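You operate a simulated robot arm through the tools that you are given. There is no shell and no other tool. Be economical: measure what you need, move in short steps, check, and stop when the job is done.

The job below is to be done with a simulated two-armed robot. You get a single attempt, and the scene is never put back.

TASK
Screw the lid back on the jar. Put the orange module from the left bench table on the right bench table. Take the 60 A grey relay from the right bench table and leave it on the front of the steel bench. Stack the test block labelled "3 mA" from the right bench table on top of the test block labelled "7 mA". Put the slim meter on the right bench table away on the top shelf of the meter rack. Open the locker door, put the tall pillar from the bottom shelf of the bench locker on the number forty-two table patch, then shut the door. Any order will do.

It is judged by the outcome, as a careful person would: the job done as asked, and still so three seconds after it is handed in. It fails if anything else is knocked over, pushed out of place, dropped, spilled or broken. Lids that push on must go on centred and level and be pressed home; caps that screw on are set level and turned clockwise until they are tight.

THE ROBOT
Two 7-joint arms with two-finger parallel grippers on one trunk, on a base that drives. Base frame: it is fixed to the floor where the robot stands at the start and does not move with it; the origin is under the middle of the robot, x ahead of it, y to its left, z up; the surface under the hand at the start is at about z = 66. Lengths are in cm, angles in degrees, forces in N, time in s.
The left shoulder is at the start at [5, 15.8, 100.8], the right one opposite. With the tool pointing down near the work surface each hand reaches from about 16 to 66 cm from the robot's upright axis, wherever it stands, measured 20 degrees to its own side. Places, roughly: front of the steel bench (34x18 cm) [-202, -350, 80]; grey relay [50, -225, 75]; jar [50, 0, 75]; locker door [100, -380, 100]; number forty-two table patch (29x18 cm) [46, -360, 66]; orange module [50, -100, 75]; right bench table (220x18 cm) [46, -266, 66]; slim meter [50, -300, 75]; tall pillar [100, -375, 75]; test block [50, -250, 75]; top shelf of the meter rack [-220, -40, 130]. Payload 3.91 kg a hand.
Tool frame (each hand has its own): the origin (TCP) lies between the finger pads and is the grasp point; the fingertips stand 3 cm ahead of it; z points along the fingers, y is the line along which they close. Largest opening 11 cm; finger width 2, thickness 1; the body of the gripper, 4.8 by 11.2 cm, starts 5.5 cm behind the TCP.
Orientation is told as [roll, pitch, yaw] about the base's x, y, z axes, in that order, counted from this pose: with the fingers straight down and closing along the base's y, the tool's x points along the base's -x, its y along +y and its z along -z.

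THE INTERFACE
- The arms move only by the tool apply_moves. It takes "left_series", "right_series" or both (then of equal length, played together; a hand with none holds still); each is a list of rows, each a list of 7 numbers: the shift along the tool's x, y, z in cm, then the turn, a rotation vector about the tool's x, y, z in degrees, then the finger opening in cm, from 0 to 11. In form: [[x, y, z, ax, ay, az, gripper], ...]. A call has 1 to 20 rows; each row shifts and turns the commanded pose from where the row before left it, along the tool's axes as they then stand. Rows are played at 5 a second. More than 5 cm and 8.6 degrees between two rows, or a gripper value outside its range, and nothing of the call is played. A pose out of reach is approached as far as the arm can. The call stops where the force on the tool passes 40 N (or 10 N more than at its start, if that is more) or the arm is blocked; 0.2 s more then pass. Each finger travels about 15.3 cm/s and halts on what it meets, pressing with about 25 N; the grip force reading is that of the motor and also rises with nothing between the fingers. The clock runs only during rows and for 0.2 s after the last one: add rows that do not move to give the fingers time. It gives the time, the measured TCP pose, the force on the tool (base axes), the opening and the grip force at its end, in the units of the frame above (readings bear some noise), with the torque about the TCP (base axes, N m) and any sound that the robot's microphone picked up, and new pictures: "show" is both (left out), scene, wrist or none (wrist: the cameras of the hands that moved).
- Cameras (640 x 400 px; columns grow to the right, rows downward): "scene" is now at [11.81, 3.76, 115.08]; the picture's right is [0.41, -0.91, 0.00], its down [-0.52, -0.23, -0.82] and it looks along [0.75, 0.33, -0.57] (base axes); focal length 254 px, centre (320, 200). "left" rides on the left gripper at [7.2, -1.7, -10.3] in its tool frame; the picture's right is [0.23, 0.97, 0.00], its down [-0.76, 0.18, -0.62] and it looks along [-0.61, 0.14, 0.78] (tool axes); focal length 222 px, centre (320, 200). "right" rides on the right gripper at [7.2, 1.7, -10.3] in its tool frame; the picture's right is [-0.23, 0.97, 0.00], its down [-0.76, -0.18, -0.62] and it looks along [-0.61, -0.14, 0.78] (tool axes); focal length 222 px, centre (320, 200). There is no depth. A picture from a camera that has moved, and an enlarged one, comes with that camera's place and axes in the base frame and with its lens. The place of the scene camera against the robot may be out by one fixed shift of up to 1.2 cm in any direction.
- lift_body(by): slides the trunk up (or, below 0, down) by that many cm; the arms and the scene camera ride with it, the base frame stays. It gives what a move gives, with no picture.
- base_move(legs): drives the robot by 1 to 6 legs, each [ahead, turn to the left] in cm and degrees, along the robot's own axes; the way and the turn of a leg run together, so that a leg with both is an arc; at most 150 cm and 180 degrees a leg. The arms and the cameras ride along, it lands a little off, and it stops where it bumps. It gives what a move gives, and a new picture of the scene camera.
- head_to(pan, tilt): turns the head with the scene camera to pan (to the left, within 80 degrees either way) and tilt (down, from -29 to 69), counted from straight ahead of the robot. It gives what a move gives, and a new picture of the scene camera.
- enlarge(camera, box): a new picture of the part [left, top, right, bottom] of that camera's present view, enlarged. No time passes.
- sign_off(): hands the job in; it is judged then, once.

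Work in short steps. Places have to be worked out from the pictures, the camera data and where the tool is seen: move nearer, look again, correct. Check each grasp and each placing, and mend what went wrong. You have 196 turns and 260 pictures in all, those below and enlarged ones among them. Open the grippers and draw the arms clear of the work before you hand the job in, unless the task says otherwise; then end with one line.

The tools are called after "Call:" as a command line: name --argument value ..., lists and objects as JSON in quotes. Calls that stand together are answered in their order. apply_moves: Moves the arms, as the interface text tells. Its arguments: {"type":"object","properties":{"left_series":{"type":"array","items":{"type":"array","items":{"type":"number"}}},"right_series":{"type":"array","items":{"type":"array","items":{"type":"number"}}},"show":{"type":"string","enum":["both","scene","wrist","none"]}},"required":[]} The other tools are called the same way: lift_body (by) slides the trunk up or down; base_move (legs) drives the base; head_to (pan, tilt) turns the head that bears the scene camera; enlarge (camera, box) takes an enlarged picture of a part of a camera's view; sign_off () hands the job in.

At the start:

```text
time: 0.0
left_ee_pos: [43.74, 34.79, 101.41]
left_tcp_rot: [0.0, 0.1, -0.2]
left_contact_force: [0.1, -0.2, 0.9]
left_torque: [0.0, -0.02, 0.0]
left_opening: 11.03
left_grasp_force: 0.1
right_ee_pos: [46.59, -0.36, 94.74]
right_tcp_rot: [0.0, 0.0, -0.1]
right_contact_force: [-0.3, 0.4, 0.5]
right_torque: [-0.01, -0.02, 0.02]
right_opening: 11.0
right_grasp_force: 0.0
trunk travel left (down, up): [-25.0, 23.2]
robot x, y, heading: [0.05, -0.29, 0.0]
head pan, tilt: [24.0, 34.9]
```

scene: 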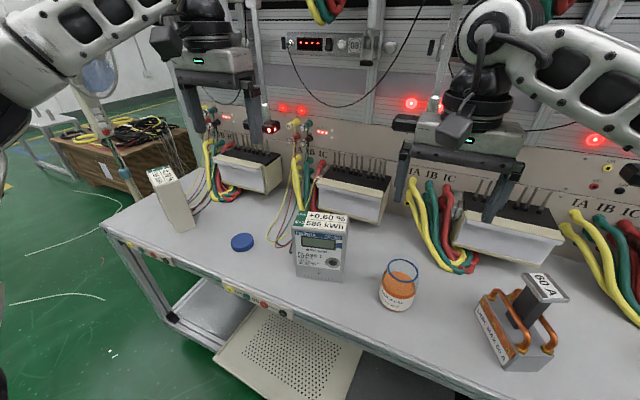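
right: 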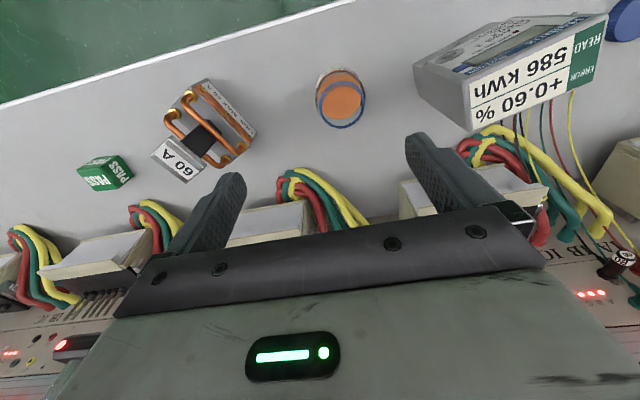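
left: 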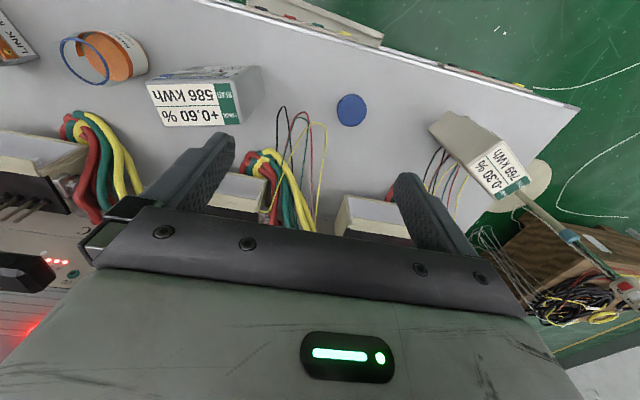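

I judge the jar at about [48.7, 2.2] and its blue lid at about [48.3, 42]. First I look closer at both.

Call:
enlarge --camera "scene" --box '[210, 190, 450, 340]'

Call:
head_to --pan -60 --tilt 25

```text
2.67 times, centred on (330, 265) of scene
camera zoom: at [11.81, 3.76, 115.08], right [0.41, -0.91, 0.0], down [-0.52, -0.23, -0.82], along [0.75, 0.33, -0.57], focal length 676 px, centre (293, 27)
```

zoom: 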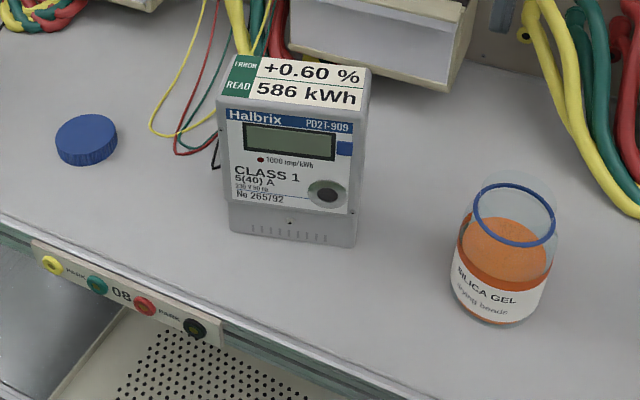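

```text
time: 1.6
left_ee_pos: [43.63, 34.74, 101.4]
left_tcp_rot: [-0.1, -0.1, -0.2]
left_contact_force: [-0.2, -0.4, 0.5]
left_torque: [-0.02, 0.02, 0.01]
left_opening: 10.97
left_grasp_force: 0.0
right_ee_pos: [46.43, -0.36, 94.6]
right_tcp_rot: [0.0, 0.0, -0.1]
right_contact_force: [0.6, 0.0, -0.4]
right_torque: [-0.03, -0.02, 0.0]
right_opening: 10.97
right_grasp_force: 0.0
trunk travel left (down, up): [-25.0, 23.2]
robot x, y, heading: [-0.06, -0.19, 0.2]
head pan, tilt: [-60.0, 25.0]
camera scene: at [8.37, -7.8, 116.65], right [-0.87, -0.5, 0.0], down [-0.21, 0.37, -0.91], along [0.45, -0.78, -0.42], focal length 254 px, centre (320, 200)
```

scene: 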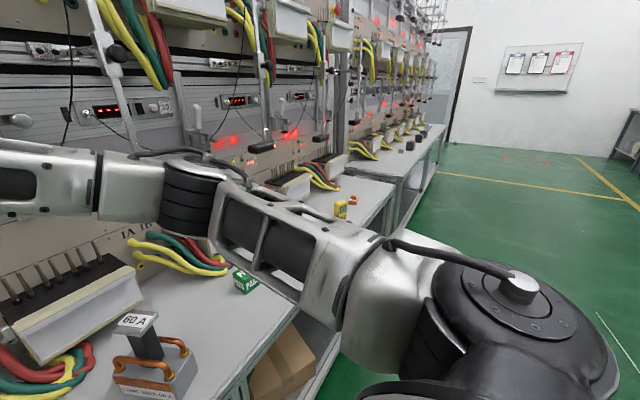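

The head needs to look back at the work; I bring the left hand above the lid with a counter‑clockwise pre-turn, and the right hand back and pitched so its fingers point forward-down to hold the jar.

Call:
apply_moves --left_series '[[-0.77, 1.24, 3.5, 0, 0, 0, 11], [-0.77, 1.24, 3.5, 0, 0, 0, 11], [-0.77, 1.24, 3.5, 0, 0, 0, 11], [-0.77, 1.24, 3.5, 0, 0, 0, 11], [-0.77, 1.24, 3.5, 0, 0, 0, 11], [-0.77, 1.24, 3.5, 0, 0, 0, 11], [0, 0, 0, 0, 0, -8.5, 11], [0, 0, 0, 0, 0, -8.5, 11], [0, 0, 0, 0, 0, -8.5, 11], [0, 0, 0, 0, 0, -8.5, 11], [0, 0, 0, 0, 0, -8.5, 11], [0, 0, 0, 0, 0, -8.5, 11], [0, 0, 0, 0, 0, -8.5, 11], [0, 0, 0, 0, 0, -8.5, 11]]' --right_series '[[3, 0, 0, 0, 0, 0, 11], [3, 0.5, 0, 0, 0, 0, 11], [3, 0.5, 0, 0, 0, 0, 11], [3, 0.5, 0, 0, 0, 0, 11], [2, 0.5, 0, 0, 0, 0, 11], [0, 0.5, 0, 0, 0, 0, 11], [0, 0, 0, 0, -8.5, 0, 11], [0, 0, 0, 0, -8.5, 0, 11], [0, 0, 0, 0, -8.5, 0, 11], [0, 0, 0, 0, -8.5, 0, 11], [0, 0, 0, 0, -8.5, 0, 11], [0, 0, 0, 0, -8.5, 0, 11], [0, 0, 0, 0, -8.5, 0, 11], [0, 0, 0, 0, 0, 0, 11]]' --show "none"

Call:
head_to --pan 15 --tilt 40

```text
time: 4.6
left_ee_pos: [48.35, 42.21, 80.32]
left_tcp_rot: [-0.1, 0.0, 67.9]
left_contact_force: [0.7, 0.0, 0.6]
left_torque: [-0.02, 0.0, 0.01]
left_opening: 10.99
left_grasp_force: 0.1
right_ee_pos: [32.68, 2.11, 94.67]
right_tcp_rot: [0.0, -59.6, -0.3]
right_contact_force: [1.1, 0.2, -0.7]
right_torque: [0.01, -0.02, -0.02]
right_opening: 11.01
right_grasp_force: 0.0
trunk travel left (down, up): [-25.0, 23.2]
robot x, y, heading: [0.1, -0.18, -0.3]
head pan, tilt: [-60.0, 25.0]
```

```text
time: 6.0
left_ee_pos: [48.36, 42.15, 80.35]
left_tcp_rot: [0.0, 0.0, 67.7]
left_contact_force: [0.0, 0.0, -0.7]
left_torque: [-0.03, -0.01, 0.01]
left_opening: 11.01
left_grasp_force: 0.0
right_ee_pos: [32.62, 2.35, 94.69]
right_tcp_rot: [0.0, -59.5, -0.3]
right_contact_force: [0.2, -0.6, -0.7]
right_torque: [0.01, -0.01, -0.01]
right_opening: 10.99
right_grasp_force: 0.1
trunk travel left (down, up): [-25.0, 23.2]
robot x, y, heading: [-0.07, -0.2, 0.2]
head pan, tilt: [15.0, 40.0]
camera scene: at [11.97, 2.37, 114.32], right [0.26, -0.97, 0.0], down [-0.62, -0.17, -0.77], along [0.74, 0.2, -0.64], focal length 254 px, centre (320, 200)
```

scene: 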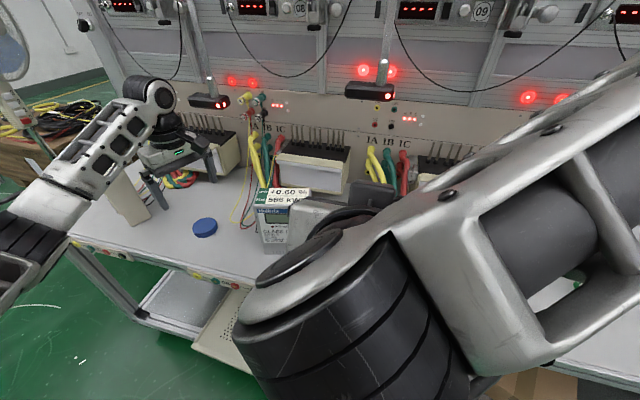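

The left hand seems over the lid; I check with its wrist camera before going down.

Call:
enlarge --camera "left" --box '[0, 0, 640, 400]'

```text
1.00 times, centred on (320, 200) of left (not enlarged: the box is as wide or as high as the picture)
camera zoom: at [47.14, 34.98, 90.7], right [-0.99, 0.16, 0.0], down [0.12, 0.77, 0.62], along [0.1, 0.62, -0.78], focal length 222 px, centre (320, 200)
```

zoom: 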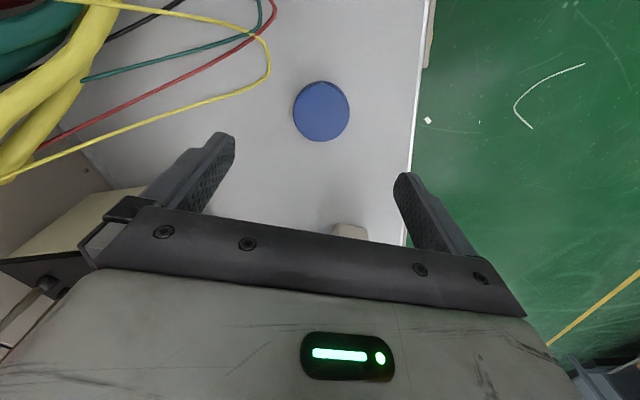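

Lid at about [48.2, 41.7]. I go down with an 8 cm opening and then close.

Call:
apply_moves --left_series '[[0.26, -0.02, 0, 0, 0, 0, 8], [0.26, -0.02, 3, 0, 0, 0, 8], [0, 0, 3, 0, 0, 0, 8], [0, 0, 3, 0, 0, 0, 8], [0, 0, 1.0, 0, 0, 0, 8], [0, 0, 1.0, 0, 0, 0, 8], [0, 0, 0, 0, 0, 0, 8], [0, 0, 0, 0, 0, 0, 4], [0, 0, 0, 0, 0, 0, 4], [0, 0, 0, 0, 0, 0, 4]]' --show "wrist"

```text
time: 8.2
left_ee_pos: [48.23, 41.9, 69.27]
left_tcp_rot: [0.0, 0.1, 67.9]
left_contact_force: [-0.2, -0.7, 0.1]
left_torque: [0.0, 0.01, 0.01]
left_opening: 5.5
left_grasp_force: 25.1
right_ee_pos: [32.46, 2.15, 94.71]
right_tcp_rot: [0.0, -59.6, -0.2]
right_contact_force: [0.5, 0.3, -0.2]
right_torque: [-0.01, -0.04, -0.04]
right_opening: 11.02
right_grasp_force: 0.0
trunk travel left (down, up): [-25.0, 23.2]
robot x, y, heading: [0.29, -0.25, -0.2]
head pan, tilt: [15.0, 40.0]
camera left: at [46.99, 34.56, 79.67], right [-0.99, 0.16, 0.0], down [0.12, 0.77, 0.62], along [0.1, 0.62, -0.78], focal length 222 px, centre (320, 200)
```

left: 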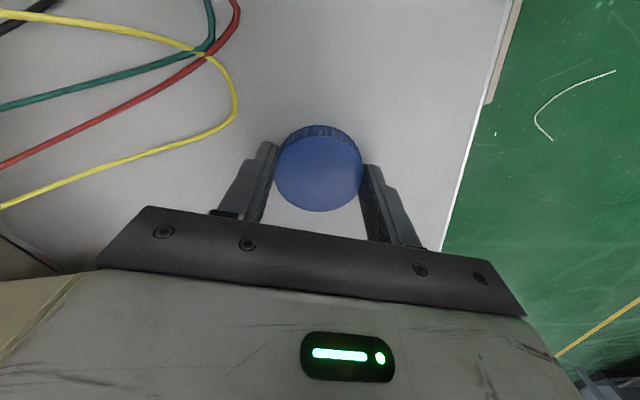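

The lid is held (5.5 cm). I lift it and bring the right hand to a pre-grasp in front of the jar.

Call:
apply_moves --left_series '[[0, 0, -3, 0, 0, 0, 4], [0, 0, -3, 0, 0, 0, 4], [0, 0, -3, 0, 0, 0, 4], [0, 0, -3, 0, 0, 0, 4], [0, 0, -3, 0, 0, 0, 4]]' --right_series '[[2.53, 0, 2.3, 0, 0, 0, 11], [2.53, 0, 2.3, 0, 0, 0, 11], [2.53, 0, 2.3, 0, 0, 0, 11], [2.53, 0, 2.3, 0, 0, 0, 11], [2.53, 0, 2.3, 0, 0, 0, 11]]'

```text
time: 9.4
left_ee_pos: [48.18, 41.77, 84.18]
left_tcp_rot: [0.0, 0.0, 67.7]
left_contact_force: [1.2, 1.0, 0.1]
left_torque: [-0.02, -0.01, 0.0]
left_opening: 5.52
left_grasp_force: 25.3
right_ee_pos: [36.3, 2.26, 78.01]
right_tcp_rot: [0.0, -59.4, -0.4]
right_contact_force: [-0.2, 0.5, 0.6]
right_torque: [0.0, 0.0, 0.01]
right_opening: 11.01
right_grasp_force: 0.1
trunk travel left (down, up): [-25.0, 23.2]
robot x, y, heading: [0.16, -0.09, 0.1]
head pan, tilt: [15.0, 40.0]
camera scene: at [11.97, 2.38, 114.32], right [0.26, -0.97, 0.0], down [-0.62, -0.17, -0.77], along [0.74, 0.2, -0.64], focal length 254 px, centre (320, 200)
camera right: at [23.69, 4.0, 77.03], right [0.12, 0.97, 0.2], down [-0.15, -0.18, 0.97], along [0.98, -0.15, 0.13], focal length 222 px, centre (320, 200)
camera left: at [47.03, 34.53, 94.62], right [-0.99, 0.16, 0.0], down [0.12, 0.77, 0.62], along [0.1, 0.62, -0.78], focal length 222 px, centre (320, 200)
```

scene: 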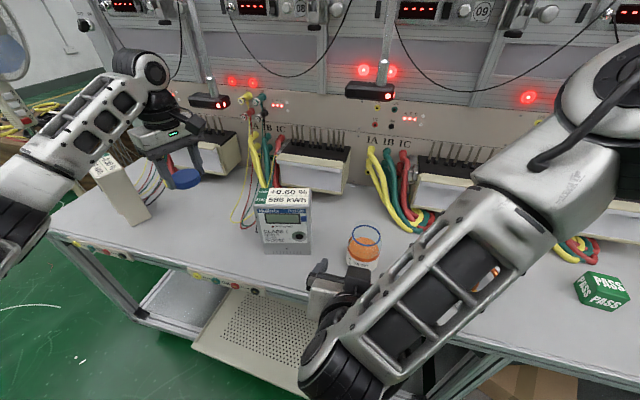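
right: 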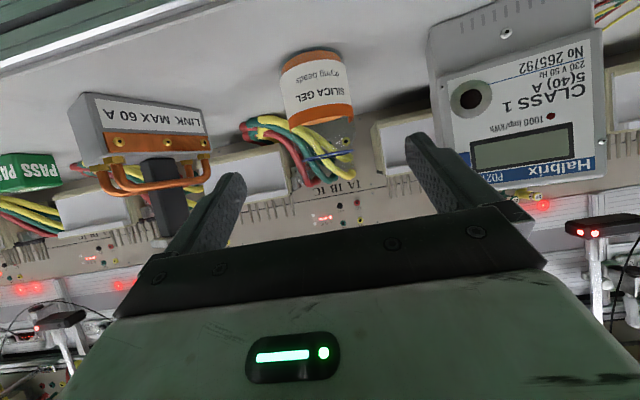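
left: 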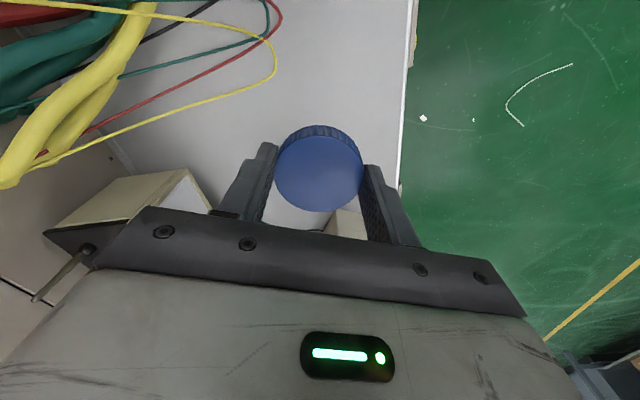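

The camera rides low with this pitch, so I use about -50°. Then I advance along the approach line to surround the jar and check before closing.

Call:
apply_moves --right_series '[[0, 0, 0, 0, 4.7, 0, 11], [-1.1, 0, 0, 0, 4.7, 0, 11], [-1.1, 0, 2.5, 0, 0, 0, 11], [0, 0, 3, 0, 0, 0, 11], [0, 0, 3, 0, 0, 0, 11], [0, 0, 3, 0, 0, 0, 11], [0, 0, 2.8, 0, 0, 0, 11], [0, 0, 0, 0, 0, 0, 11]]'

```text
time: 11.2
left_ee_pos: [48.25, 41.78, 84.26]
left_tcp_rot: [0.1, 0.0, 67.8]
left_contact_force: [-1.0, -0.5, -0.1]
left_torque: [-0.01, 0.03, -0.04]
left_opening: 5.54
left_grasp_force: 25.5
right_ee_pos: [48.22, 2.13, 70.41]
right_tcp_rot: [0.0, -50.1, -0.2]
right_contact_force: [-0.5, -1.5, 1.5]
right_torque: [0.09, -0.05, 0.0]
right_opening: 11.01
right_grasp_force: 0.1
trunk travel left (down, up): [-25.0, 23.2]
robot x, y, heading: [-0.37, 0.04, -0.0]
head pan, tilt: [15.0, 40.0]
camera scene: at [11.95, 2.38, 114.32], right [0.26, -0.97, 0.0], down [-0.62, -0.17, -0.77], along [0.74, 0.2, -0.64], focal length 254 px, centre (320, 200)
camera right: at [35.75, 3.84, 71.6], right [0.15, 0.97, 0.17], down [0.01, -0.18, 0.98], along [0.99, -0.15, -0.04], focal length 222 px, centre (320, 200)
```

scene: 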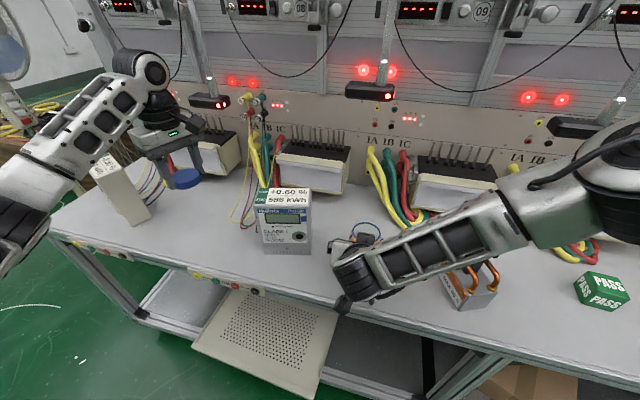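
right: 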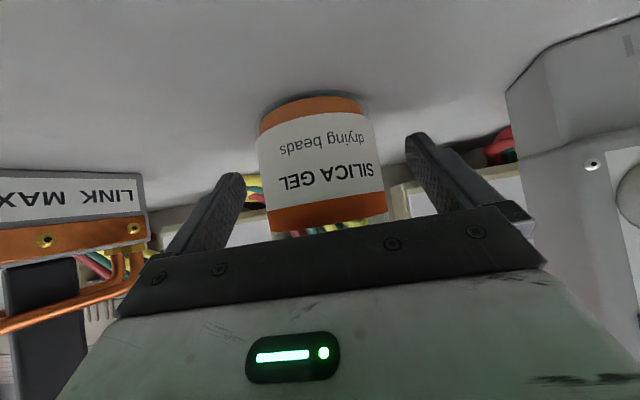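

The jar is between the fingers; I close the right hand on it.

Call:
apply_moves --right_series '[[0, 0, 0, 0, 0, 0, 8], [0, 0, 0, 0, 0, 0, 6], [0, 0, 0, 0, 0, 0, 6], [0, 0, 0, 0, 0, 0, 6]]'

Call:
enlarge --camera "scene" --box '[300, 190, 420, 265]'

```text
time: 12.2
left_ee_pos: [48.19, 41.72, 84.37]
left_tcp_rot: [0.0, 0.0, 67.8]
left_contact_force: [-0.4, -0.2, 0.9]
left_torque: [0.0, 0.0, -0.01]
left_opening: 5.49
left_grasp_force: 24.8
right_ee_pos: [48.22, 2.09, 70.43]
right_tcp_rot: [0.0, -50.1, -0.2]
right_contact_force: [0.5, 0.3, 0.6]
right_torque: [0.07, -0.06, 0.01]
right_opening: 6.54
right_grasp_force: 24.7
trunk travel left (down, up): [-25.0, 23.2]
robot x, y, heading: [0.15, 0.25, -0.0]
head pan, tilt: [15.0, 40.0]
camera scene: at [11.98, 2.38, 114.32], right [0.26, -0.97, 0.0], down [-0.62, -0.17, -0.77], along [0.74, 0.2, -0.64], focal length 254 px, centre (320, 200)
camera right: at [35.73, 3.86, 71.61], right [0.15, 0.97, 0.17], down [0.01, -0.18, 0.98], along [0.99, -0.15, -0.04], focal length 222 px, centre (320, 200)
```

scene: 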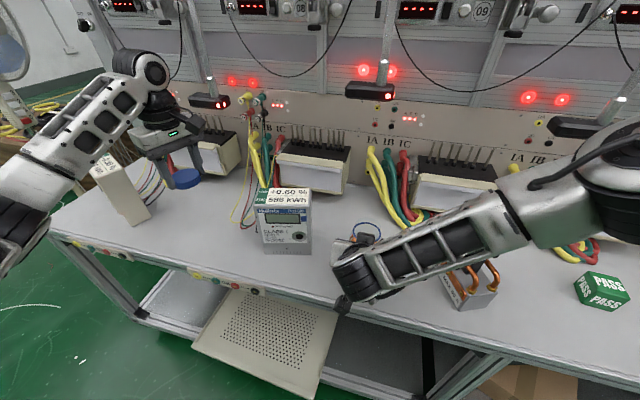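
right: 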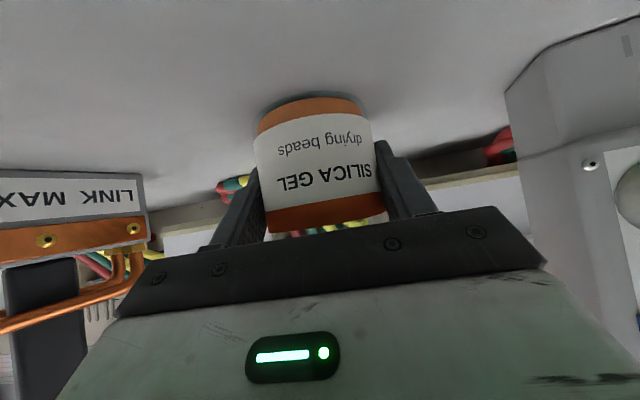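

```text
5.33 times, centred on (360, 228) of scene
camera zoom: at [11.98, 2.38, 114.32], right [0.26, -0.97, 0.0], down [-0.62, -0.17, -0.77], along [0.74, 0.2, -0.64], focal length 1352 px, centre (107, 53)
```

zoom: 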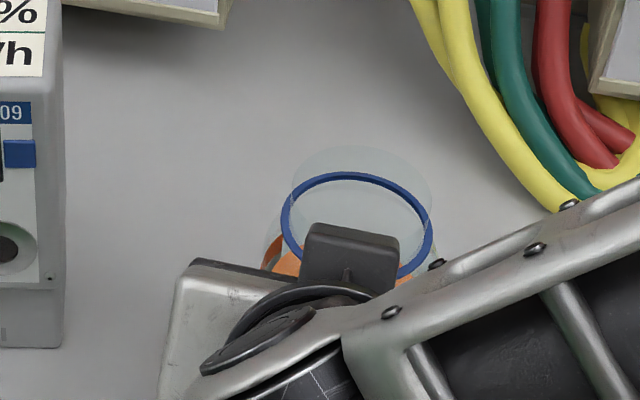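

The jar is held (6.5 cm). The glass neck rises above the blue ring. I bring the lid nearby, high, to look at the rim with the left wrist camera.

Call:
apply_moves --left_series '[[0, 0, -4, 0, 0, 0, 4], [3.47, -1.42, -0.5, 0, 0, 0, 4], [3.47, -1.42, -0.5, 0, 0, 0, 4], [3.47, -1.42, -0.5, 0, 0, 0, 4], [3.47, -1.42, -0.5, 0, 0, 0, 4], [3.47, -1.42, 0, 0, 0, 0, 4], [3.47, -1.42, 0, 0, 0, 0, 4], [3.47, -1.42, 0, 0, 0, 0, 4]]'

```text
time: 14.1
left_ee_pos: [48.31, 15.59, 90.22]
left_tcp_rot: [0.1, -0.1, 67.8]
left_contact_force: [0.3, -0.2, 0.2]
left_torque: [0.01, -0.02, 0.01]
left_opening: 5.51
left_grasp_force: 24.8
right_ee_pos: [48.43, 2.05, 70.49]
right_tcp_rot: [0.1, -50.1, -0.2]
right_contact_force: [0.0, 1.1, 0.0]
right_torque: [0.01, 0.03, 0.02]
right_opening: 6.52
right_grasp_force: 25.1
trunk travel left (down, up): [-25.0, 23.2]
robot x, y, heading: [-0.21, -0.35, 0.1]
head pan, tilt: [15.0, 40.0]
camera scene: at [11.99, 2.37, 114.32], right [0.26, -0.97, 0.0], down [-0.62, -0.17, -0.77], along [0.74, 0.2, -0.64], focal length 254 px, centre (320, 200)
camera left: at [47.1, 8.31, 100.52], right [-0.99, 0.16, 0.0], down [0.12, 0.77, 0.62], along [0.1, 0.62, -0.78], focal length 222 px, centre (320, 200)
```

scene: 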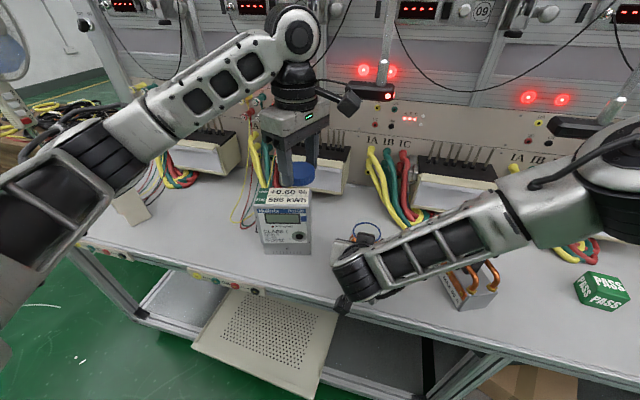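
left: 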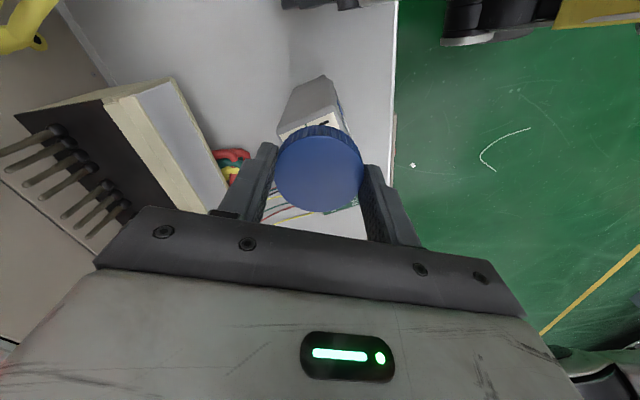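

I zoom the scene on the lid (position known) to calibrate the scene camera against the jar rim, and rotate the left hand to yaw 0 for a direct look.

Call:
enlarge --camera "scene" --box '[240, 140, 400, 240]'

Call:
apply_moves --left_series '[[0, 0, 0, 0, 0, 8.5, 4], [0, 0, 0, 0, 0, 8.5, 4], [0, 0, 0, 0, 0, 8.5, 4], [0, 0, 0, 0, 0, 8.5, 4], [0, 0, 0, 0, 0, 8.5, 4], [0, 0, 0, 0, 0, 8.5, 4], [0, 0, 0, 0, 0, 8.5, 4], [0, 0, 0, 0, 0, 8.5, 4]]' --show "wrist"

```text
4.00 times, centred on (320, 190) of scene
camera zoom: at [11.99, 2.37, 114.32], right [0.26, -0.97, 0.0], down [-0.62, -0.17, -0.77], along [0.74, 0.2, -0.64], focal length 1014 px, centre (320, 240)
```

zoom: 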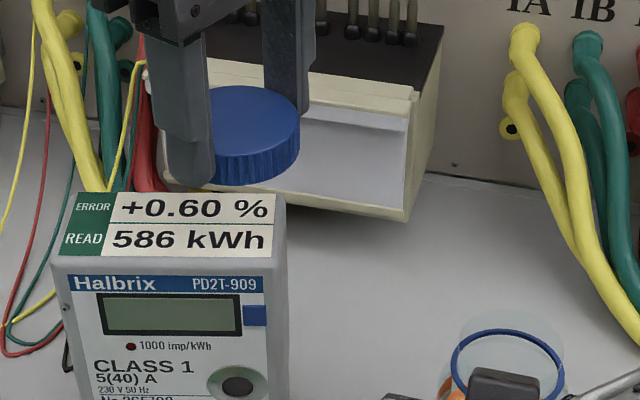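

```text
time: 15.8
left_ee_pos: [48.22, 15.45, 90.37]
left_tcp_rot: [0.0, 0.0, -0.5]
left_contact_force: [0.3, -0.3, -0.3]
left_torque: [0.02, 0.0, -0.02]
left_opening: 5.49
left_grasp_force: 24.9
right_ee_pos: [48.29, 2.15, 70.43]
right_tcp_rot: [0.0, -50.1, -0.2]
right_contact_force: [0.0, -0.2, 0.3]
right_torque: [-0.02, 0.02, -0.02]
right_opening: 6.5
right_grasp_force: 24.8
trunk travel left (down, up): [-25.0, 23.2]
robot x, y, heading: [-0.01, -0.22, -0.0]
head pan, tilt: [15.0, 40.0]
camera left: at [41.02, 13.97, 100.74], right [-0.22, 0.98, 0.0], down [0.76, 0.17, 0.62], along [0.61, 0.14, -0.78], focal length 222 px, centre (320, 200)
```

left: 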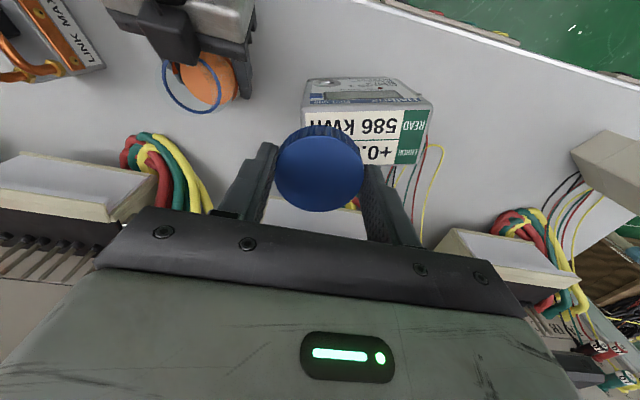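

Jar ring centre comes to [48.9, 2.2, 75.7] from both cameras, rim at about z 77.6. I move over it, pre-turn counter-clockwise, and go down to just above the rim.

Call:
apply_moves --left_series '[[-0.17, -3.26, 0, 0, 0, 0, 4], [-0.17, -3.26, 0, 0, 0, 0, 4], [-0.17, -3.26, 0, 0, 0, 0, 4], [-0.17, -3.26, 0, 0, 0, 0, 4], [0, 0, 0, 0, 0, -8.5, 4], [0, 0, 0, 0, 0, -8.5, 4], [0, 0, 0, 0, 0, -8.5, 4], [0, 0, 0, 0, 0, -8.5, 4], [0, 0, 0, 0, 0, -8.5, 4], [0, 0, 0, 0, 0, -8.5, 4], [0, 0, 0, 0, 0, -8.5, 4], [0, 0, 0, 0, 0, -8.5, 4], [0, 0, 0, 0, 0, -8.5, 4], [0, 0, 0, 0, 0, -8.5, 4], [0, 0, 2, 0, 0, 0, 4], [0, 0, 2, 0, 0, 0, 4], [0, 0, 2, 0, 0, 0, 4], [0, 0, 1.6, 0, 0, 0, 4], [0, 0, 0, 0, 0, 0, 4]]' --show "scene"

Call:
enlarge --camera "scene" --box '[310, 165, 420, 235]'

```text
time: 19.9
left_ee_pos: [48.81, 2.59, 82.63]
left_tcp_rot: [0.0, 0.0, 84.8]
left_contact_force: [0.8, 0.6, 0.3]
left_torque: [0.03, 0.01, -0.01]
left_opening: 5.52
left_grasp_force: 24.7
right_ee_pos: [48.2, 2.04, 70.55]
right_tcp_rot: [0.1, -50.1, -0.3]
right_contact_force: [-0.5, -1.0, 0.1]
right_torque: [-0.06, 0.0, -0.01]
right_opening: 6.51
right_grasp_force: 24.7
trunk travel left (down, up): [-25.0, 23.2]
robot x, y, heading: [0.26, 0.12, -0.1]
head pan, tilt: [15.0, 40.0]
camera scene: at [11.99, 2.38, 114.32], right [0.26, -0.97, 0.0], down [-0.62, -0.17, -0.77], along [0.74, 0.2, -0.64], focal length 254 px, centre (320, 200)
```

scene: 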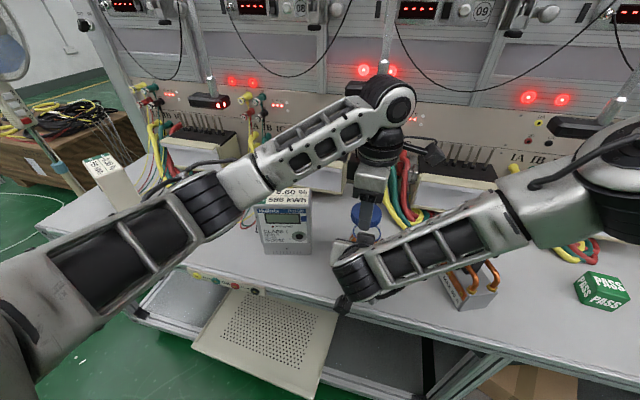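

```text
5.71 times, centred on (365, 200) of scene
camera zoom: at [11.99, 2.38, 114.32], right [0.26, -0.97, 0.0], down [-0.62, -0.17, -0.77], along [0.74, 0.2, -0.64], focal length 1449 px, centre (63, 200)
```

zoom: 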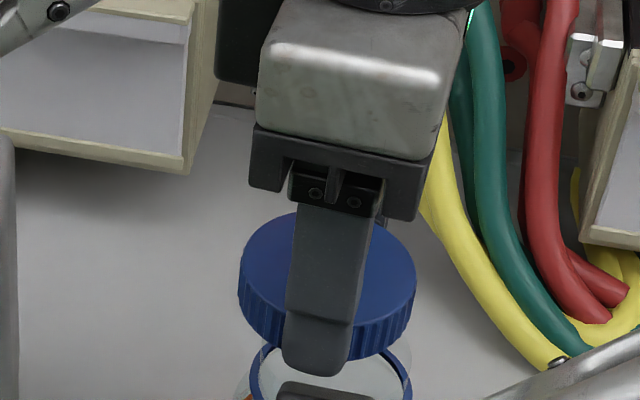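

In the zoom the lid sits about 0.6 cm to the +y side of the ring once depth is allowed for. I shift it -0.5 in y and look again.

Call:
apply_moves --left_series '[[0.5, -0.1, 0, 0, 0, 0, 4], [0, 0, 0, 0, 0, 0, 4], [0, 0, 0, 0, 0, 0, 4]]' --show "wrist"

Call:
head_to --pan 0 --tilt 40

Call:
enlarge --camera "scene" --box '[250, 160, 370, 235]'

```text
time: 20.6
left_ee_pos: [48.83, 2.04, 82.73]
left_tcp_rot: [-0.1, 0.0, 84.8]
left_contact_force: [-0.5, 0.1, -0.2]
left_torque: [-0.02, -0.01, -0.01]
left_opening: 5.48
left_grasp_force: 25.3
right_ee_pos: [48.3, 2.18, 70.4]
right_tcp_rot: [0.1, -50.1, -0.2]
right_contact_force: [0.4, 0.4, -0.4]
right_torque: [0.01, 0.03, 0.05]
right_opening: 6.52
right_grasp_force: 25.1
trunk travel left (down, up): [-25.0, 23.2]
robot x, y, heading: [-0.01, 0.03, 0.0]
head pan, tilt: [15.0, 40.0]
camera left: at [49.93, -5.21, 93.04], right [-0.99, -0.14, 0.0], down [-0.11, 0.77, 0.62], along [-0.09, 0.62, -0.78], focal length 222 px, centre (320, 200)
```

left: 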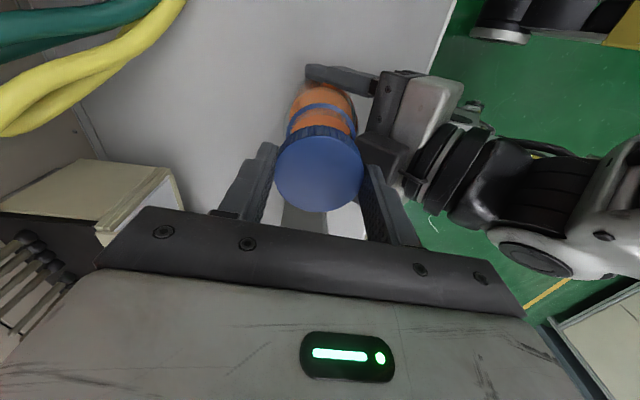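

```text
time: 21.4
left_ee_pos: [49.0, 1.97, 82.82]
left_tcp_rot: [0.1, 0.0, 84.7]
left_contact_force: [-0.2, -0.2, -0.6]
left_torque: [-0.01, 0.0, 0.02]
left_opening: 5.51
left_grasp_force: 25.4
right_ee_pos: [48.24, 2.17, 70.41]
right_tcp_rot: [0.0, -50.1, -0.2]
right_contact_force: [-0.2, 0.3, 0.9]
right_torque: [0.01, 0.02, 0.01]
right_opening: 6.51
right_grasp_force: 24.7
trunk travel left (down, up): [-25.0, 23.2]
robot x, y, heading: [-0.16, 0.35, -0.1]
head pan, tilt: [0.0, 40.0]
camera scene: at [12.28, 0.19, 114.32], right [0.0, -1.0, 0.0], down [-0.64, 0.0, -0.77], along [0.77, 0.0, -0.64], focal length 254 px, centre (320, 200)
```

scene: 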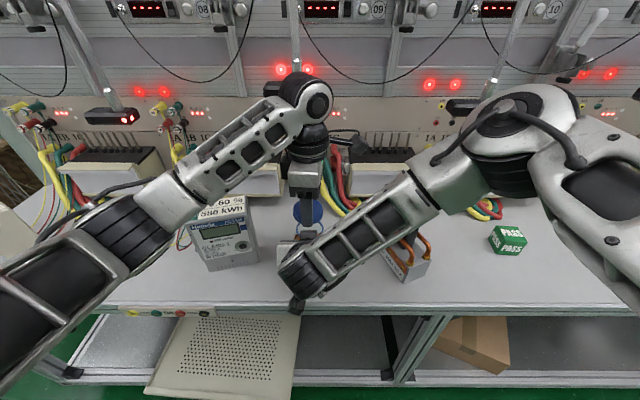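

```text
5.33 times, centred on (310, 198) of scene
camera zoom: at [12.28, 0.19, 114.32], right [0.0, -1.0, 0.0], down [-0.64, 0.0, -0.77], along [0.77, 0.0, -0.64], focal length 1352 px, centre (373, 213)
```

zoom: 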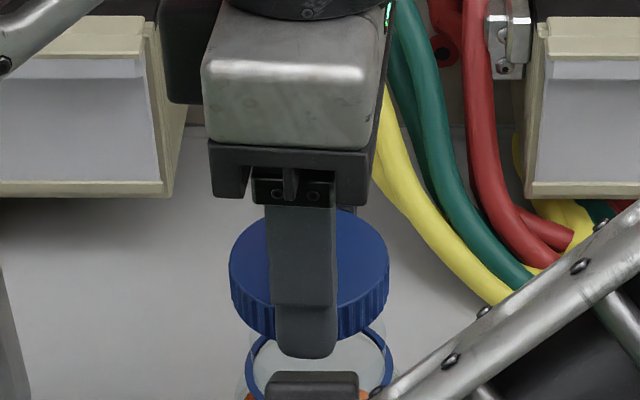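

Scene says the lid is still about 0.3 cm too far +y. I enlarge the left wrist view to settle it.

Call:
enlarge --camera "left" --box '[240, 60, 400, 220]'

```text
2.50 times, centred on (320, 140) of left
camera zoom: at [49.93, -5.22, 93.05], right [-0.99, -0.14, 0.0], down [-0.11, 0.77, 0.62], along [-0.09, 0.62, -0.78], focal length 555 px, centre (320, 350)
```

zoom: 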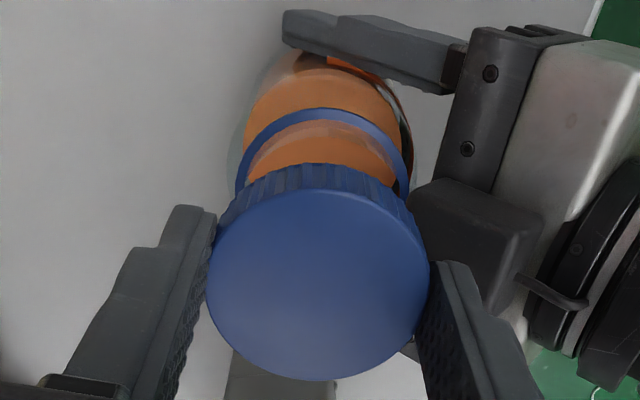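

I turn the held lid to yaw 0 to see the y offset as columns in the left camera.

Call:
apply_moves --left_series '[[0, 0, 0, 0, 0, 8.5, 4], [0, 0, 0, 0, 0, 8.5, 4], [0, 0, 0, 0, 0, 8.5, 4], [0, 0, 0, 0, 0, 8.5, 4], [0, 0, 0, 0, 0, 8.5, 4], [0, 0, 0, 0, 0, 8.5, 4], [0, 0, 0, 0, 0, 8.5, 4], [0, 0, 0, 0, 0, 8.5, 4], [0, 0, 0, 0, 0, 8.5, 4], [0, 0, 0, 0, 0, 8.5, 4], [0, 0, 0, 0, 0, 0, 4]]' --show "none"

Call:
enlarge --camera "left" --box '[240, 60, 400, 220]'

```text
time: 23.8
left_ee_pos: [48.79, 1.86, 82.8]
left_tcp_rot: [0.0, 0.0, -0.4]
left_contact_force: [0.8, -0.6, -0.5]
left_torque: [0.0, 0.0, 0.01]
left_opening: 5.51
left_grasp_force: 24.9
right_ee_pos: [48.37, 2.19, 70.43]
right_tcp_rot: [0.0, -50.2, -0.2]
right_contact_force: [-0.2, 0.2, 0.2]
right_torque: [-0.01, 0.02, 0.02]
right_opening: 6.51
right_grasp_force: 24.9
trunk travel left (down, up): [-25.0, 23.2]
robot x, y, heading: [-0.02, 0.14, 0.0]
head pan, tilt: [0.0, 40.0]
```

```text
2.50 times, centred on (320, 140) of left
camera zoom: at [41.7, 0.37, 93.1], right [-0.22, 0.98, 0.0], down [0.76, 0.17, 0.62], along [0.61, 0.14, -0.78], focal length 555 px, centre (320, 350)
```

zoom: 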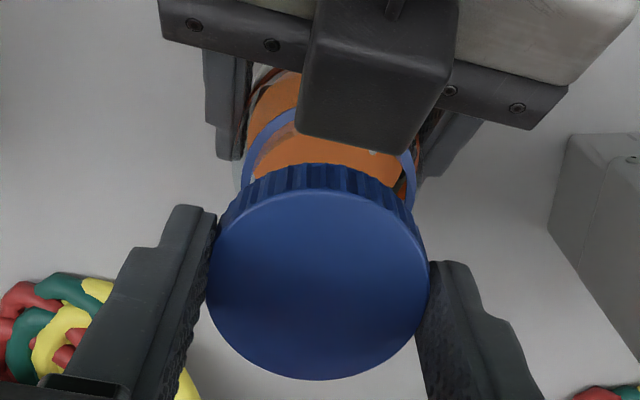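

Seen this way, the jar is about +0.25 in y from the hand and aligned in x. I correct, turn back counter-clockwise, and lower to first contact.

Call:
apply_moves --left_series '[[0.1, 0.35, 0, 0, 0, 0, 4], [0, 0, 0, 0, 0, -8.5, 4], [0, 0, 0, 0, 0, -8.5, 4], [0, 0, 0, 0, 0, -8.5, 4], [0, 0, 0, 0, 0, -8.5, 4], [0, 0, 0, 0, 0, -8.5, 4], [0, 0, 0, 0, 0, -8.5, 4], [0, 0, 0, 0, 0, -8.5, 4], [0, 0, 0, 0, 0, -8.5, 4], [0, 0, 0, 0, 0, -8.5, 4], [0, 0, 0, 0, 0, -8.5, 4], [0, 0, 0.5, 0, 0, 0, 4], [0, 0, 0.5, 0, 0, 0, 4], [0, 0, 0.3, 0, 0, 0, 4], [0, 0, 0.2, 0, 0, 0, 4], [0, 0, 0.2, 0, 0, 0, 4], [0, 0, 0.1, 0, 0, 0, 4], [0, 0, 0, 0, 0, 0, 4]]' --show "none"

Call:
enlarge --camera "scene" --box '[250, 160, 370, 235]'

```text
time: 27.0
left_ee_pos: [48.85, 2.21, 82.05]
left_tcp_rot: [-0.6, 0.2, 84.6]
left_contact_force: [1.7, 1.3, 5.5]
left_torque: [-0.01, 0.12, -0.04]
left_opening: 5.49
left_grasp_force: 25.4
right_ee_pos: [48.21, 2.12, 70.39]
right_tcp_rot: [0.0, -50.1, -0.2]
right_contact_force: [-4.7, -1.4, 4.9]
right_torque: [0.05, -0.18, 0.01]
right_opening: 6.52
right_grasp_force: 24.8
trunk travel left (down, up): [-25.0, 23.2]
robot x, y, heading: [0.0, -0.15, 0.1]
head pan, tilt: [0.0, 40.0]
stopped in row 15 (left hand): the force on the tool passed its limit at 44 N (the readings are from after the stop); the commanded pose is now the measured one
```

```text
5.33 times, centred on (310, 198) of scene
camera zoom: at [12.17, 0.18, 114.34], right [0.0, -1.0, 0.0], down [-0.64, 0.0, -0.77], along [0.77, 0.0, -0.64], focal length 1352 px, centre (373, 213)
```

zoom: 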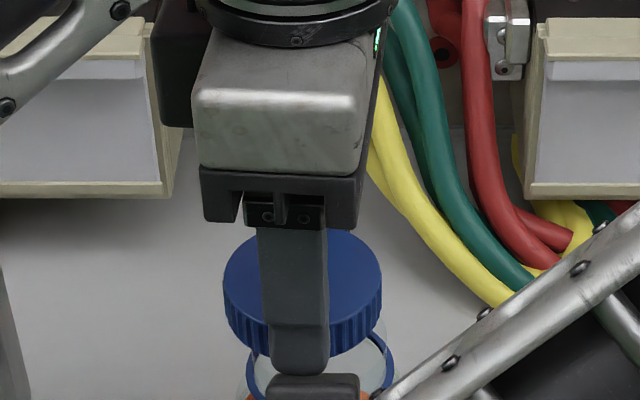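

The left finger has met a block on top of the right gripper (about [46.3, z 78.5]). I lift the lid, then re-grip the jar lower and further back with the right hand so its body is clear.

Call:
apply_moves --left_series '[[0, 0, -2, 0, 0, 0, 4], [0, 0, -2, 0, 0, 0, 4], [0, 0, 0, 0, 0, 0, 4], [0, 0, 0, 0, 0, 0, 4], [0, 0, 0, 0, 0, 0, 4], [0, 0, 0, 0, 0, 0, 4], [0, 0, 0, 0, 0, 0, 4], [0, 0, 0, 0, 0, 0, 4]]' --right_series '[[0, 0, 0, 0, 0, 0, 6], [0, 0, 0, 0, 0, 0, 8.5], [0, 0, 0, 0, 0, 0, 8.5], [1.1, 0, -0.22, 0, 0, 0, 8.5], [1.1, 0, -0.22, 0, 0, 0, 8.5], [0, 0, 0, 0, 0, 0, 6], [0, 0, 0, 0, 0, 0, 6], [0, 0, 0, 0, 0, 0, 6]]'

```text
time: 28.8
left_ee_pos: [48.93, 2.17, 85.78]
left_tcp_rot: [-0.4, 0.3, 84.6]
left_contact_force: [-0.7, 0.1, 0.8]
left_torque: [0.01, 0.05, -0.01]
left_opening: 5.51
left_grasp_force: 25.7
right_ee_pos: [46.41, 2.12, 68.86]
right_tcp_rot: [-0.1, -49.9, -0.3]
right_contact_force: [-0.1, -0.3, -0.7]
right_torque: [0.01, 0.11, 0.03]
right_opening: 6.53
right_grasp_force: 25.1
trunk travel left (down, up): [-25.0, 23.2]
robot x, y, heading: [0.17, 0.02, 0.1]
head pan, tilt: [0.0, 40.0]
camera scene: at [12.29, 0.19, 114.31], right [0.0, -1.0, 0.0], down [-0.64, 0.0, -0.77], along [0.77, 0.0, -0.64], focal length 254 px, centre (320, 200)
camera right: at [33.9, 3.88, 70.03], right [0.15, 0.97, 0.17], down [0.01, -0.18, 0.98], along [0.99, -0.15, -0.04], focal length 222 px, centre (320, 200)
camera left: at [49.87, -4.99, 96.11], right [-0.99, -0.14, -0.01], down [-0.11, 0.78, 0.62], along [-0.08, 0.61, -0.79], focal length 222 px, centre (320, 200)
```

scene: 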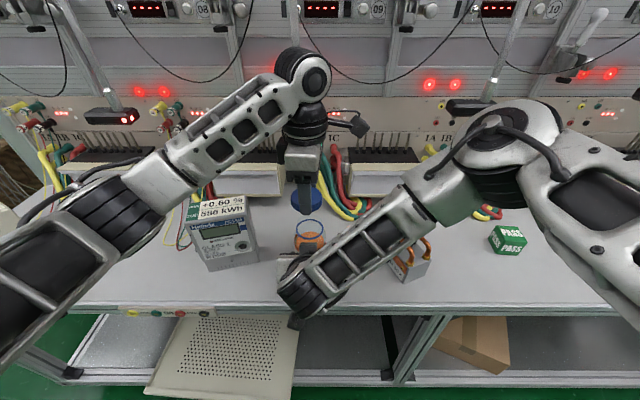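
right: 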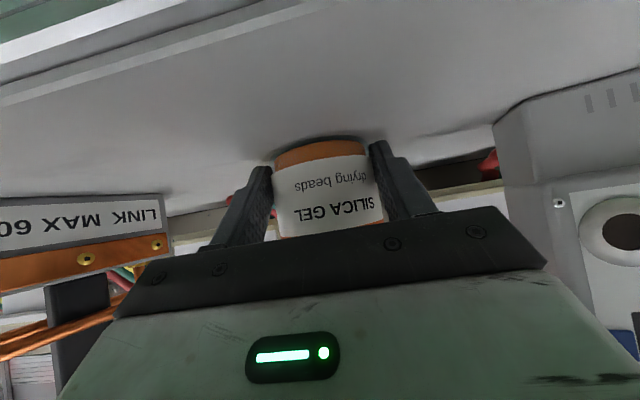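
left: 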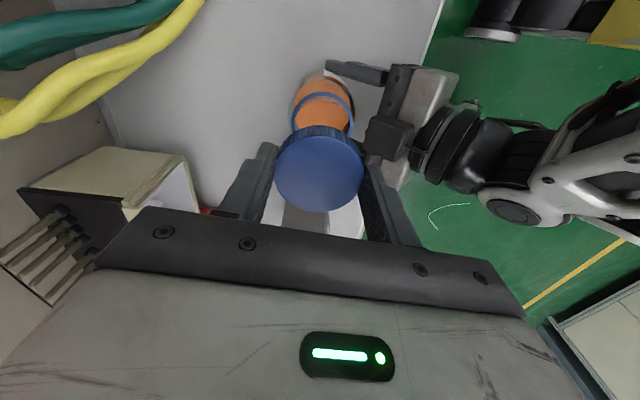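

The jar is re-gripped. I level the left hand and zoom to check alignment and clearance.

Call:
apply_moves --left_series '[[0, 0, 1.5, 0.26, -0.43, 0, 4], [0, 0, 1, 0, 0, 0, 4], [0, 0, 0, 0, 0, 0, 4]]' --show "none"

Call:
enlarge --camera "scene" --box '[250, 170, 370, 245]'

Call:
enlarge --camera "left" --box '[240, 60, 440, 220]'

```text
time: 29.6
left_ee_pos: [48.88, 2.23, 83.27]
left_tcp_rot: [-0.7, -0.1, 84.7]
left_contact_force: [-0.2, 0.1, 0.8]
left_torque: [0.02, 0.02, -0.05]
left_opening: 5.54
left_grasp_force: 24.8
right_ee_pos: [46.38, 2.24, 68.9]
right_tcp_rot: [-0.2, -50.0, -0.2]
right_contact_force: [-0.1, 0.4, 0.9]
right_torque: [0.01, 0.05, -0.02]
right_opening: 6.52
right_grasp_force: 24.8
trunk travel left (down, up): [-25.0, 23.2]
robot x, y, heading: [-0.11, -0.08, -0.1]
head pan, tilt: [0.0, 40.0]
```

```text
5.33 times, centred on (310, 208) of scene
camera zoom: at [12.29, 0.19, 114.32], right [0.0, -1.0, 0.0], down [-0.64, 0.0, -0.77], along [0.77, 0.0, -0.64], focal length 1352 px, centre (373, 160)
```

zoom: 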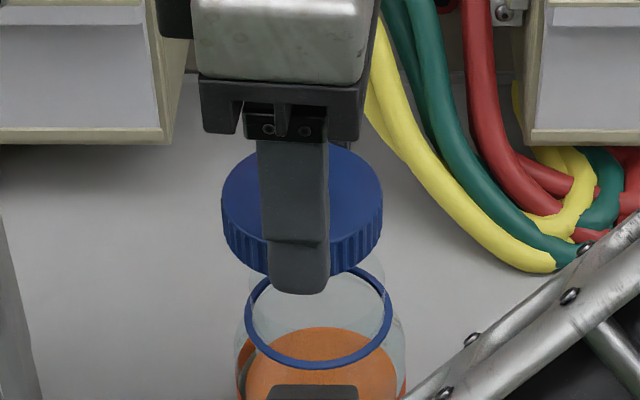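

```text
2.50 times, centred on (340, 140) of left
camera zoom: at [49.84, -5.02, 93.56], right [-0.99, -0.14, -0.01], down [-0.11, 0.77, 0.62], along [-0.08, 0.62, -0.78], focal length 555 px, centre (270, 350)
```

zoom: 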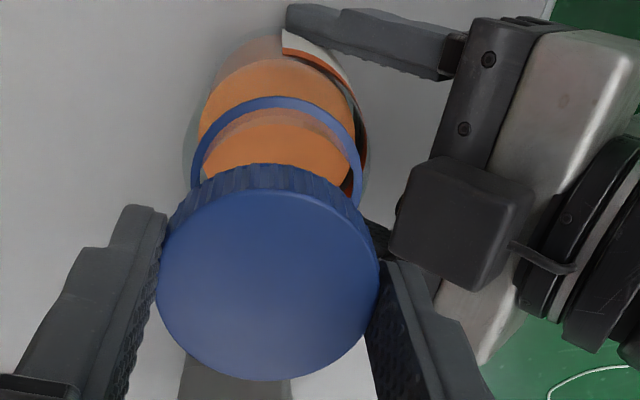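

Scene and wrist disagree slightly; I level the hand and check again at yaw 0 from closer.

Call:
apply_moves --left_series '[[0, 0, 0.5, -0.7, 0.1, 0, 4], [0, 0, 0, 0, 0, 8.5, 4], [0, 0, 0, 0, 0, 8.5, 4], [0, 0, 0, 0, 0, 8.5, 4], [0, 0, 0, 0, 0, 8.5, 4], [0, 0, 0, 0, 0, 8.5, 4], [0, 0, 0, 0, 0, 8.5, 4], [0, 0, 0, 0, 0, 8.5, 4], [0, 0, 0, 0, 0, 8.5, 4], [0, 0, 0, 0, 0, 8.5, 4], [0, 0, 0, 0, 0, 8.5, 4], [0, 0, 0, 0, 0, 0, 4]]' --show "none"

Call:
enlarge --camera "left" --box '[240, 60, 400, 220]'

Call:
enlarge --camera "scene" --box '[250, 170, 370, 245]'

```text
time: 32.2
left_ee_pos: [48.8, 2.27, 82.7]
left_tcp_rot: [0.1, 0.1, -0.5]
left_contact_force: [0.6, 0.5, 0.1]
left_torque: [0.03, 0.02, -0.01]
left_opening: 5.51
left_grasp_force: 25.6
right_ee_pos: [46.36, 2.18, 68.93]
right_tcp_rot: [0.0, -49.9, -0.1]
right_contact_force: [-0.6, 0.1, 0.5]
right_torque: [0.04, 0.07, 0.02]
right_opening: 6.5
right_grasp_force: 24.5
trunk travel left (down, up): [-25.0, 23.2]
robot x, y, heading: [-0.39, 0.21, -0.0]
head pan, tilt: [0.0, 40.0]
```

```text
2.50 times, centred on (320, 140) of left
camera zoom: at [41.64, 0.79, 93.11], right [-0.22, 0.98, 0.0], down [0.76, 0.17, 0.62], along [0.61, 0.14, -0.78], focal length 555 px, centre (320, 350)
```

zoom: 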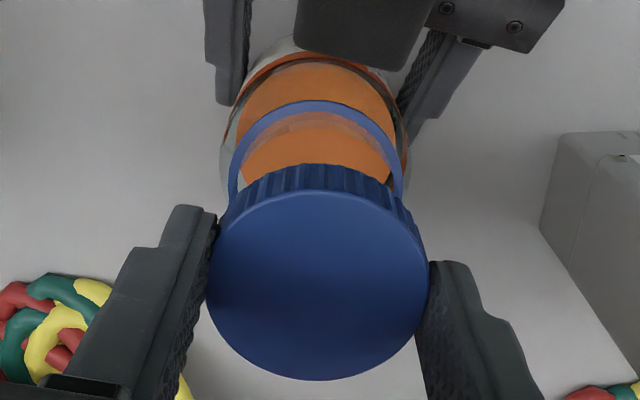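

```text
5.33 times, centred on (310, 208) of scene
camera zoom: at [12.29, 0.19, 114.32], right [0.0, -1.0, 0.0], down [-0.64, 0.0, -0.77], along [0.77, 0.0, -0.64], focal length 1352 px, centre (373, 160)
```

zoom: 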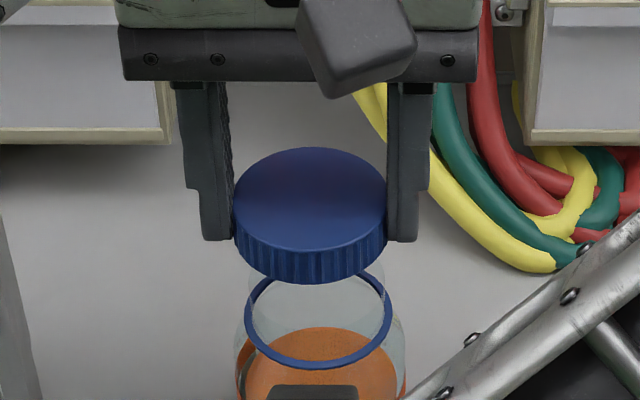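

At yaw 0 lid and jar agree well; the lid sits about 0.2 off along the pads, so at yaw 85 I compensate -0.3 in y. Then I lower gently to first contact.

Call:
apply_moves --left_series '[[0.08, -0.3, 0, 0, 0, 0, 4], [0, 0, 0, 0, 0, -8.5, 4], [0, 0, 0, 0, 0, -8.5, 4], [0, 0, 0, 0, 0, -8.5, 4], [0, 0, 0, 0, 0, -8.5, 4], [0, 0, 0, 0, 0, -8.5, 4], [0, 0, 0, 0, 0, -8.5, 4], [0, 0, 0, 0, 0, -8.5, 4], [0, 0, 0, 0, 0, -8.5, 4], [0, 0, 0, 0, 0, -8.5, 4], [0, 0, 0, 0, 0, -8.5, 4], [0, 0, 0.5, 0, 0, 0, 4], [0, 0, 0.5, 0, 0, 0, 4], [0, 0, 0.2, 0, 0, 0, 4], [0, 0, 0.2, 0, 0, 0, 4], [0, 0, 0, 0, 0, 0, 4]]' --show "none"

Call:
enlarge --camera "scene" --box '[250, 170, 370, 245]'

Call:
enlarge --camera "left" --box '[240, 60, 400, 220]'

```text
time: 35.6
left_ee_pos: [48.88, 1.95, 81.33]
left_tcp_rot: [0.1, -0.1, 84.6]
left_contact_force: [-0.7, -0.1, -0.7]
left_torque: [0.01, 0.0, 0.0]
left_opening: 5.52
left_grasp_force: 25.1
right_ee_pos: [46.46, 2.01, 68.97]
right_tcp_rot: [-0.2, -49.9, -0.2]
right_contact_force: [0.3, 0.4, 0.6]
right_torque: [-0.01, 0.06, -0.01]
right_opening: 6.5
right_grasp_force: 24.8
trunk travel left (down, up): [-25.0, 23.2]
robot x, y, heading: [0.04, -0.06, 0.0]
head pan, tilt: [0.0, 40.0]
```

```text
5.33 times, centred on (310, 208) of scene
camera zoom: at [12.29, 0.19, 114.32], right [0.0, -1.0, 0.0], down [-0.64, 0.0, -0.77], along [0.77, 0.0, -0.64], focal length 1352 px, centre (373, 160)
```

zoom: 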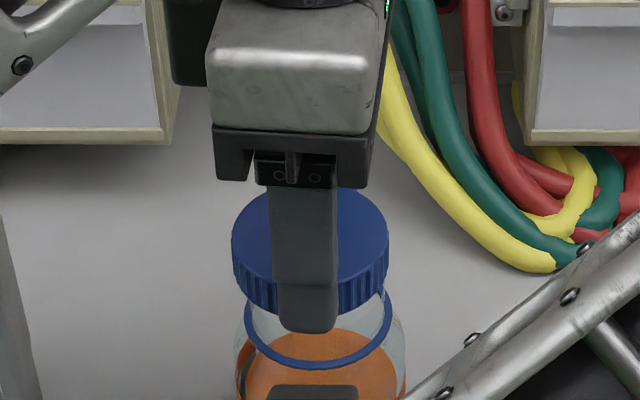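

```text
2.50 times, centred on (320, 140) of left
camera zoom: at [49.89, -5.26, 91.66], right [-0.99, -0.14, 0.0], down [-0.11, 0.77, 0.62], along [-0.09, 0.62, -0.78], focal length 555 px, centre (320, 350)
```

zoom: 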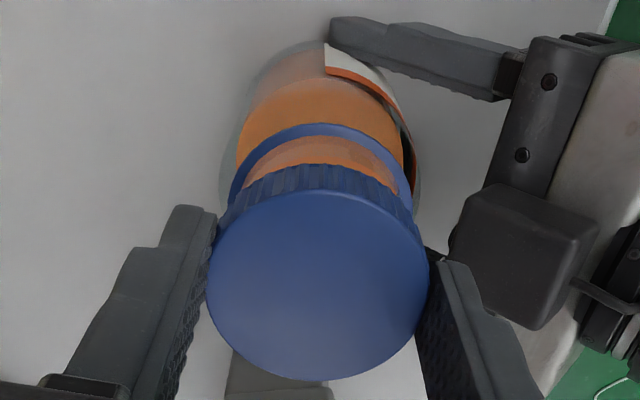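

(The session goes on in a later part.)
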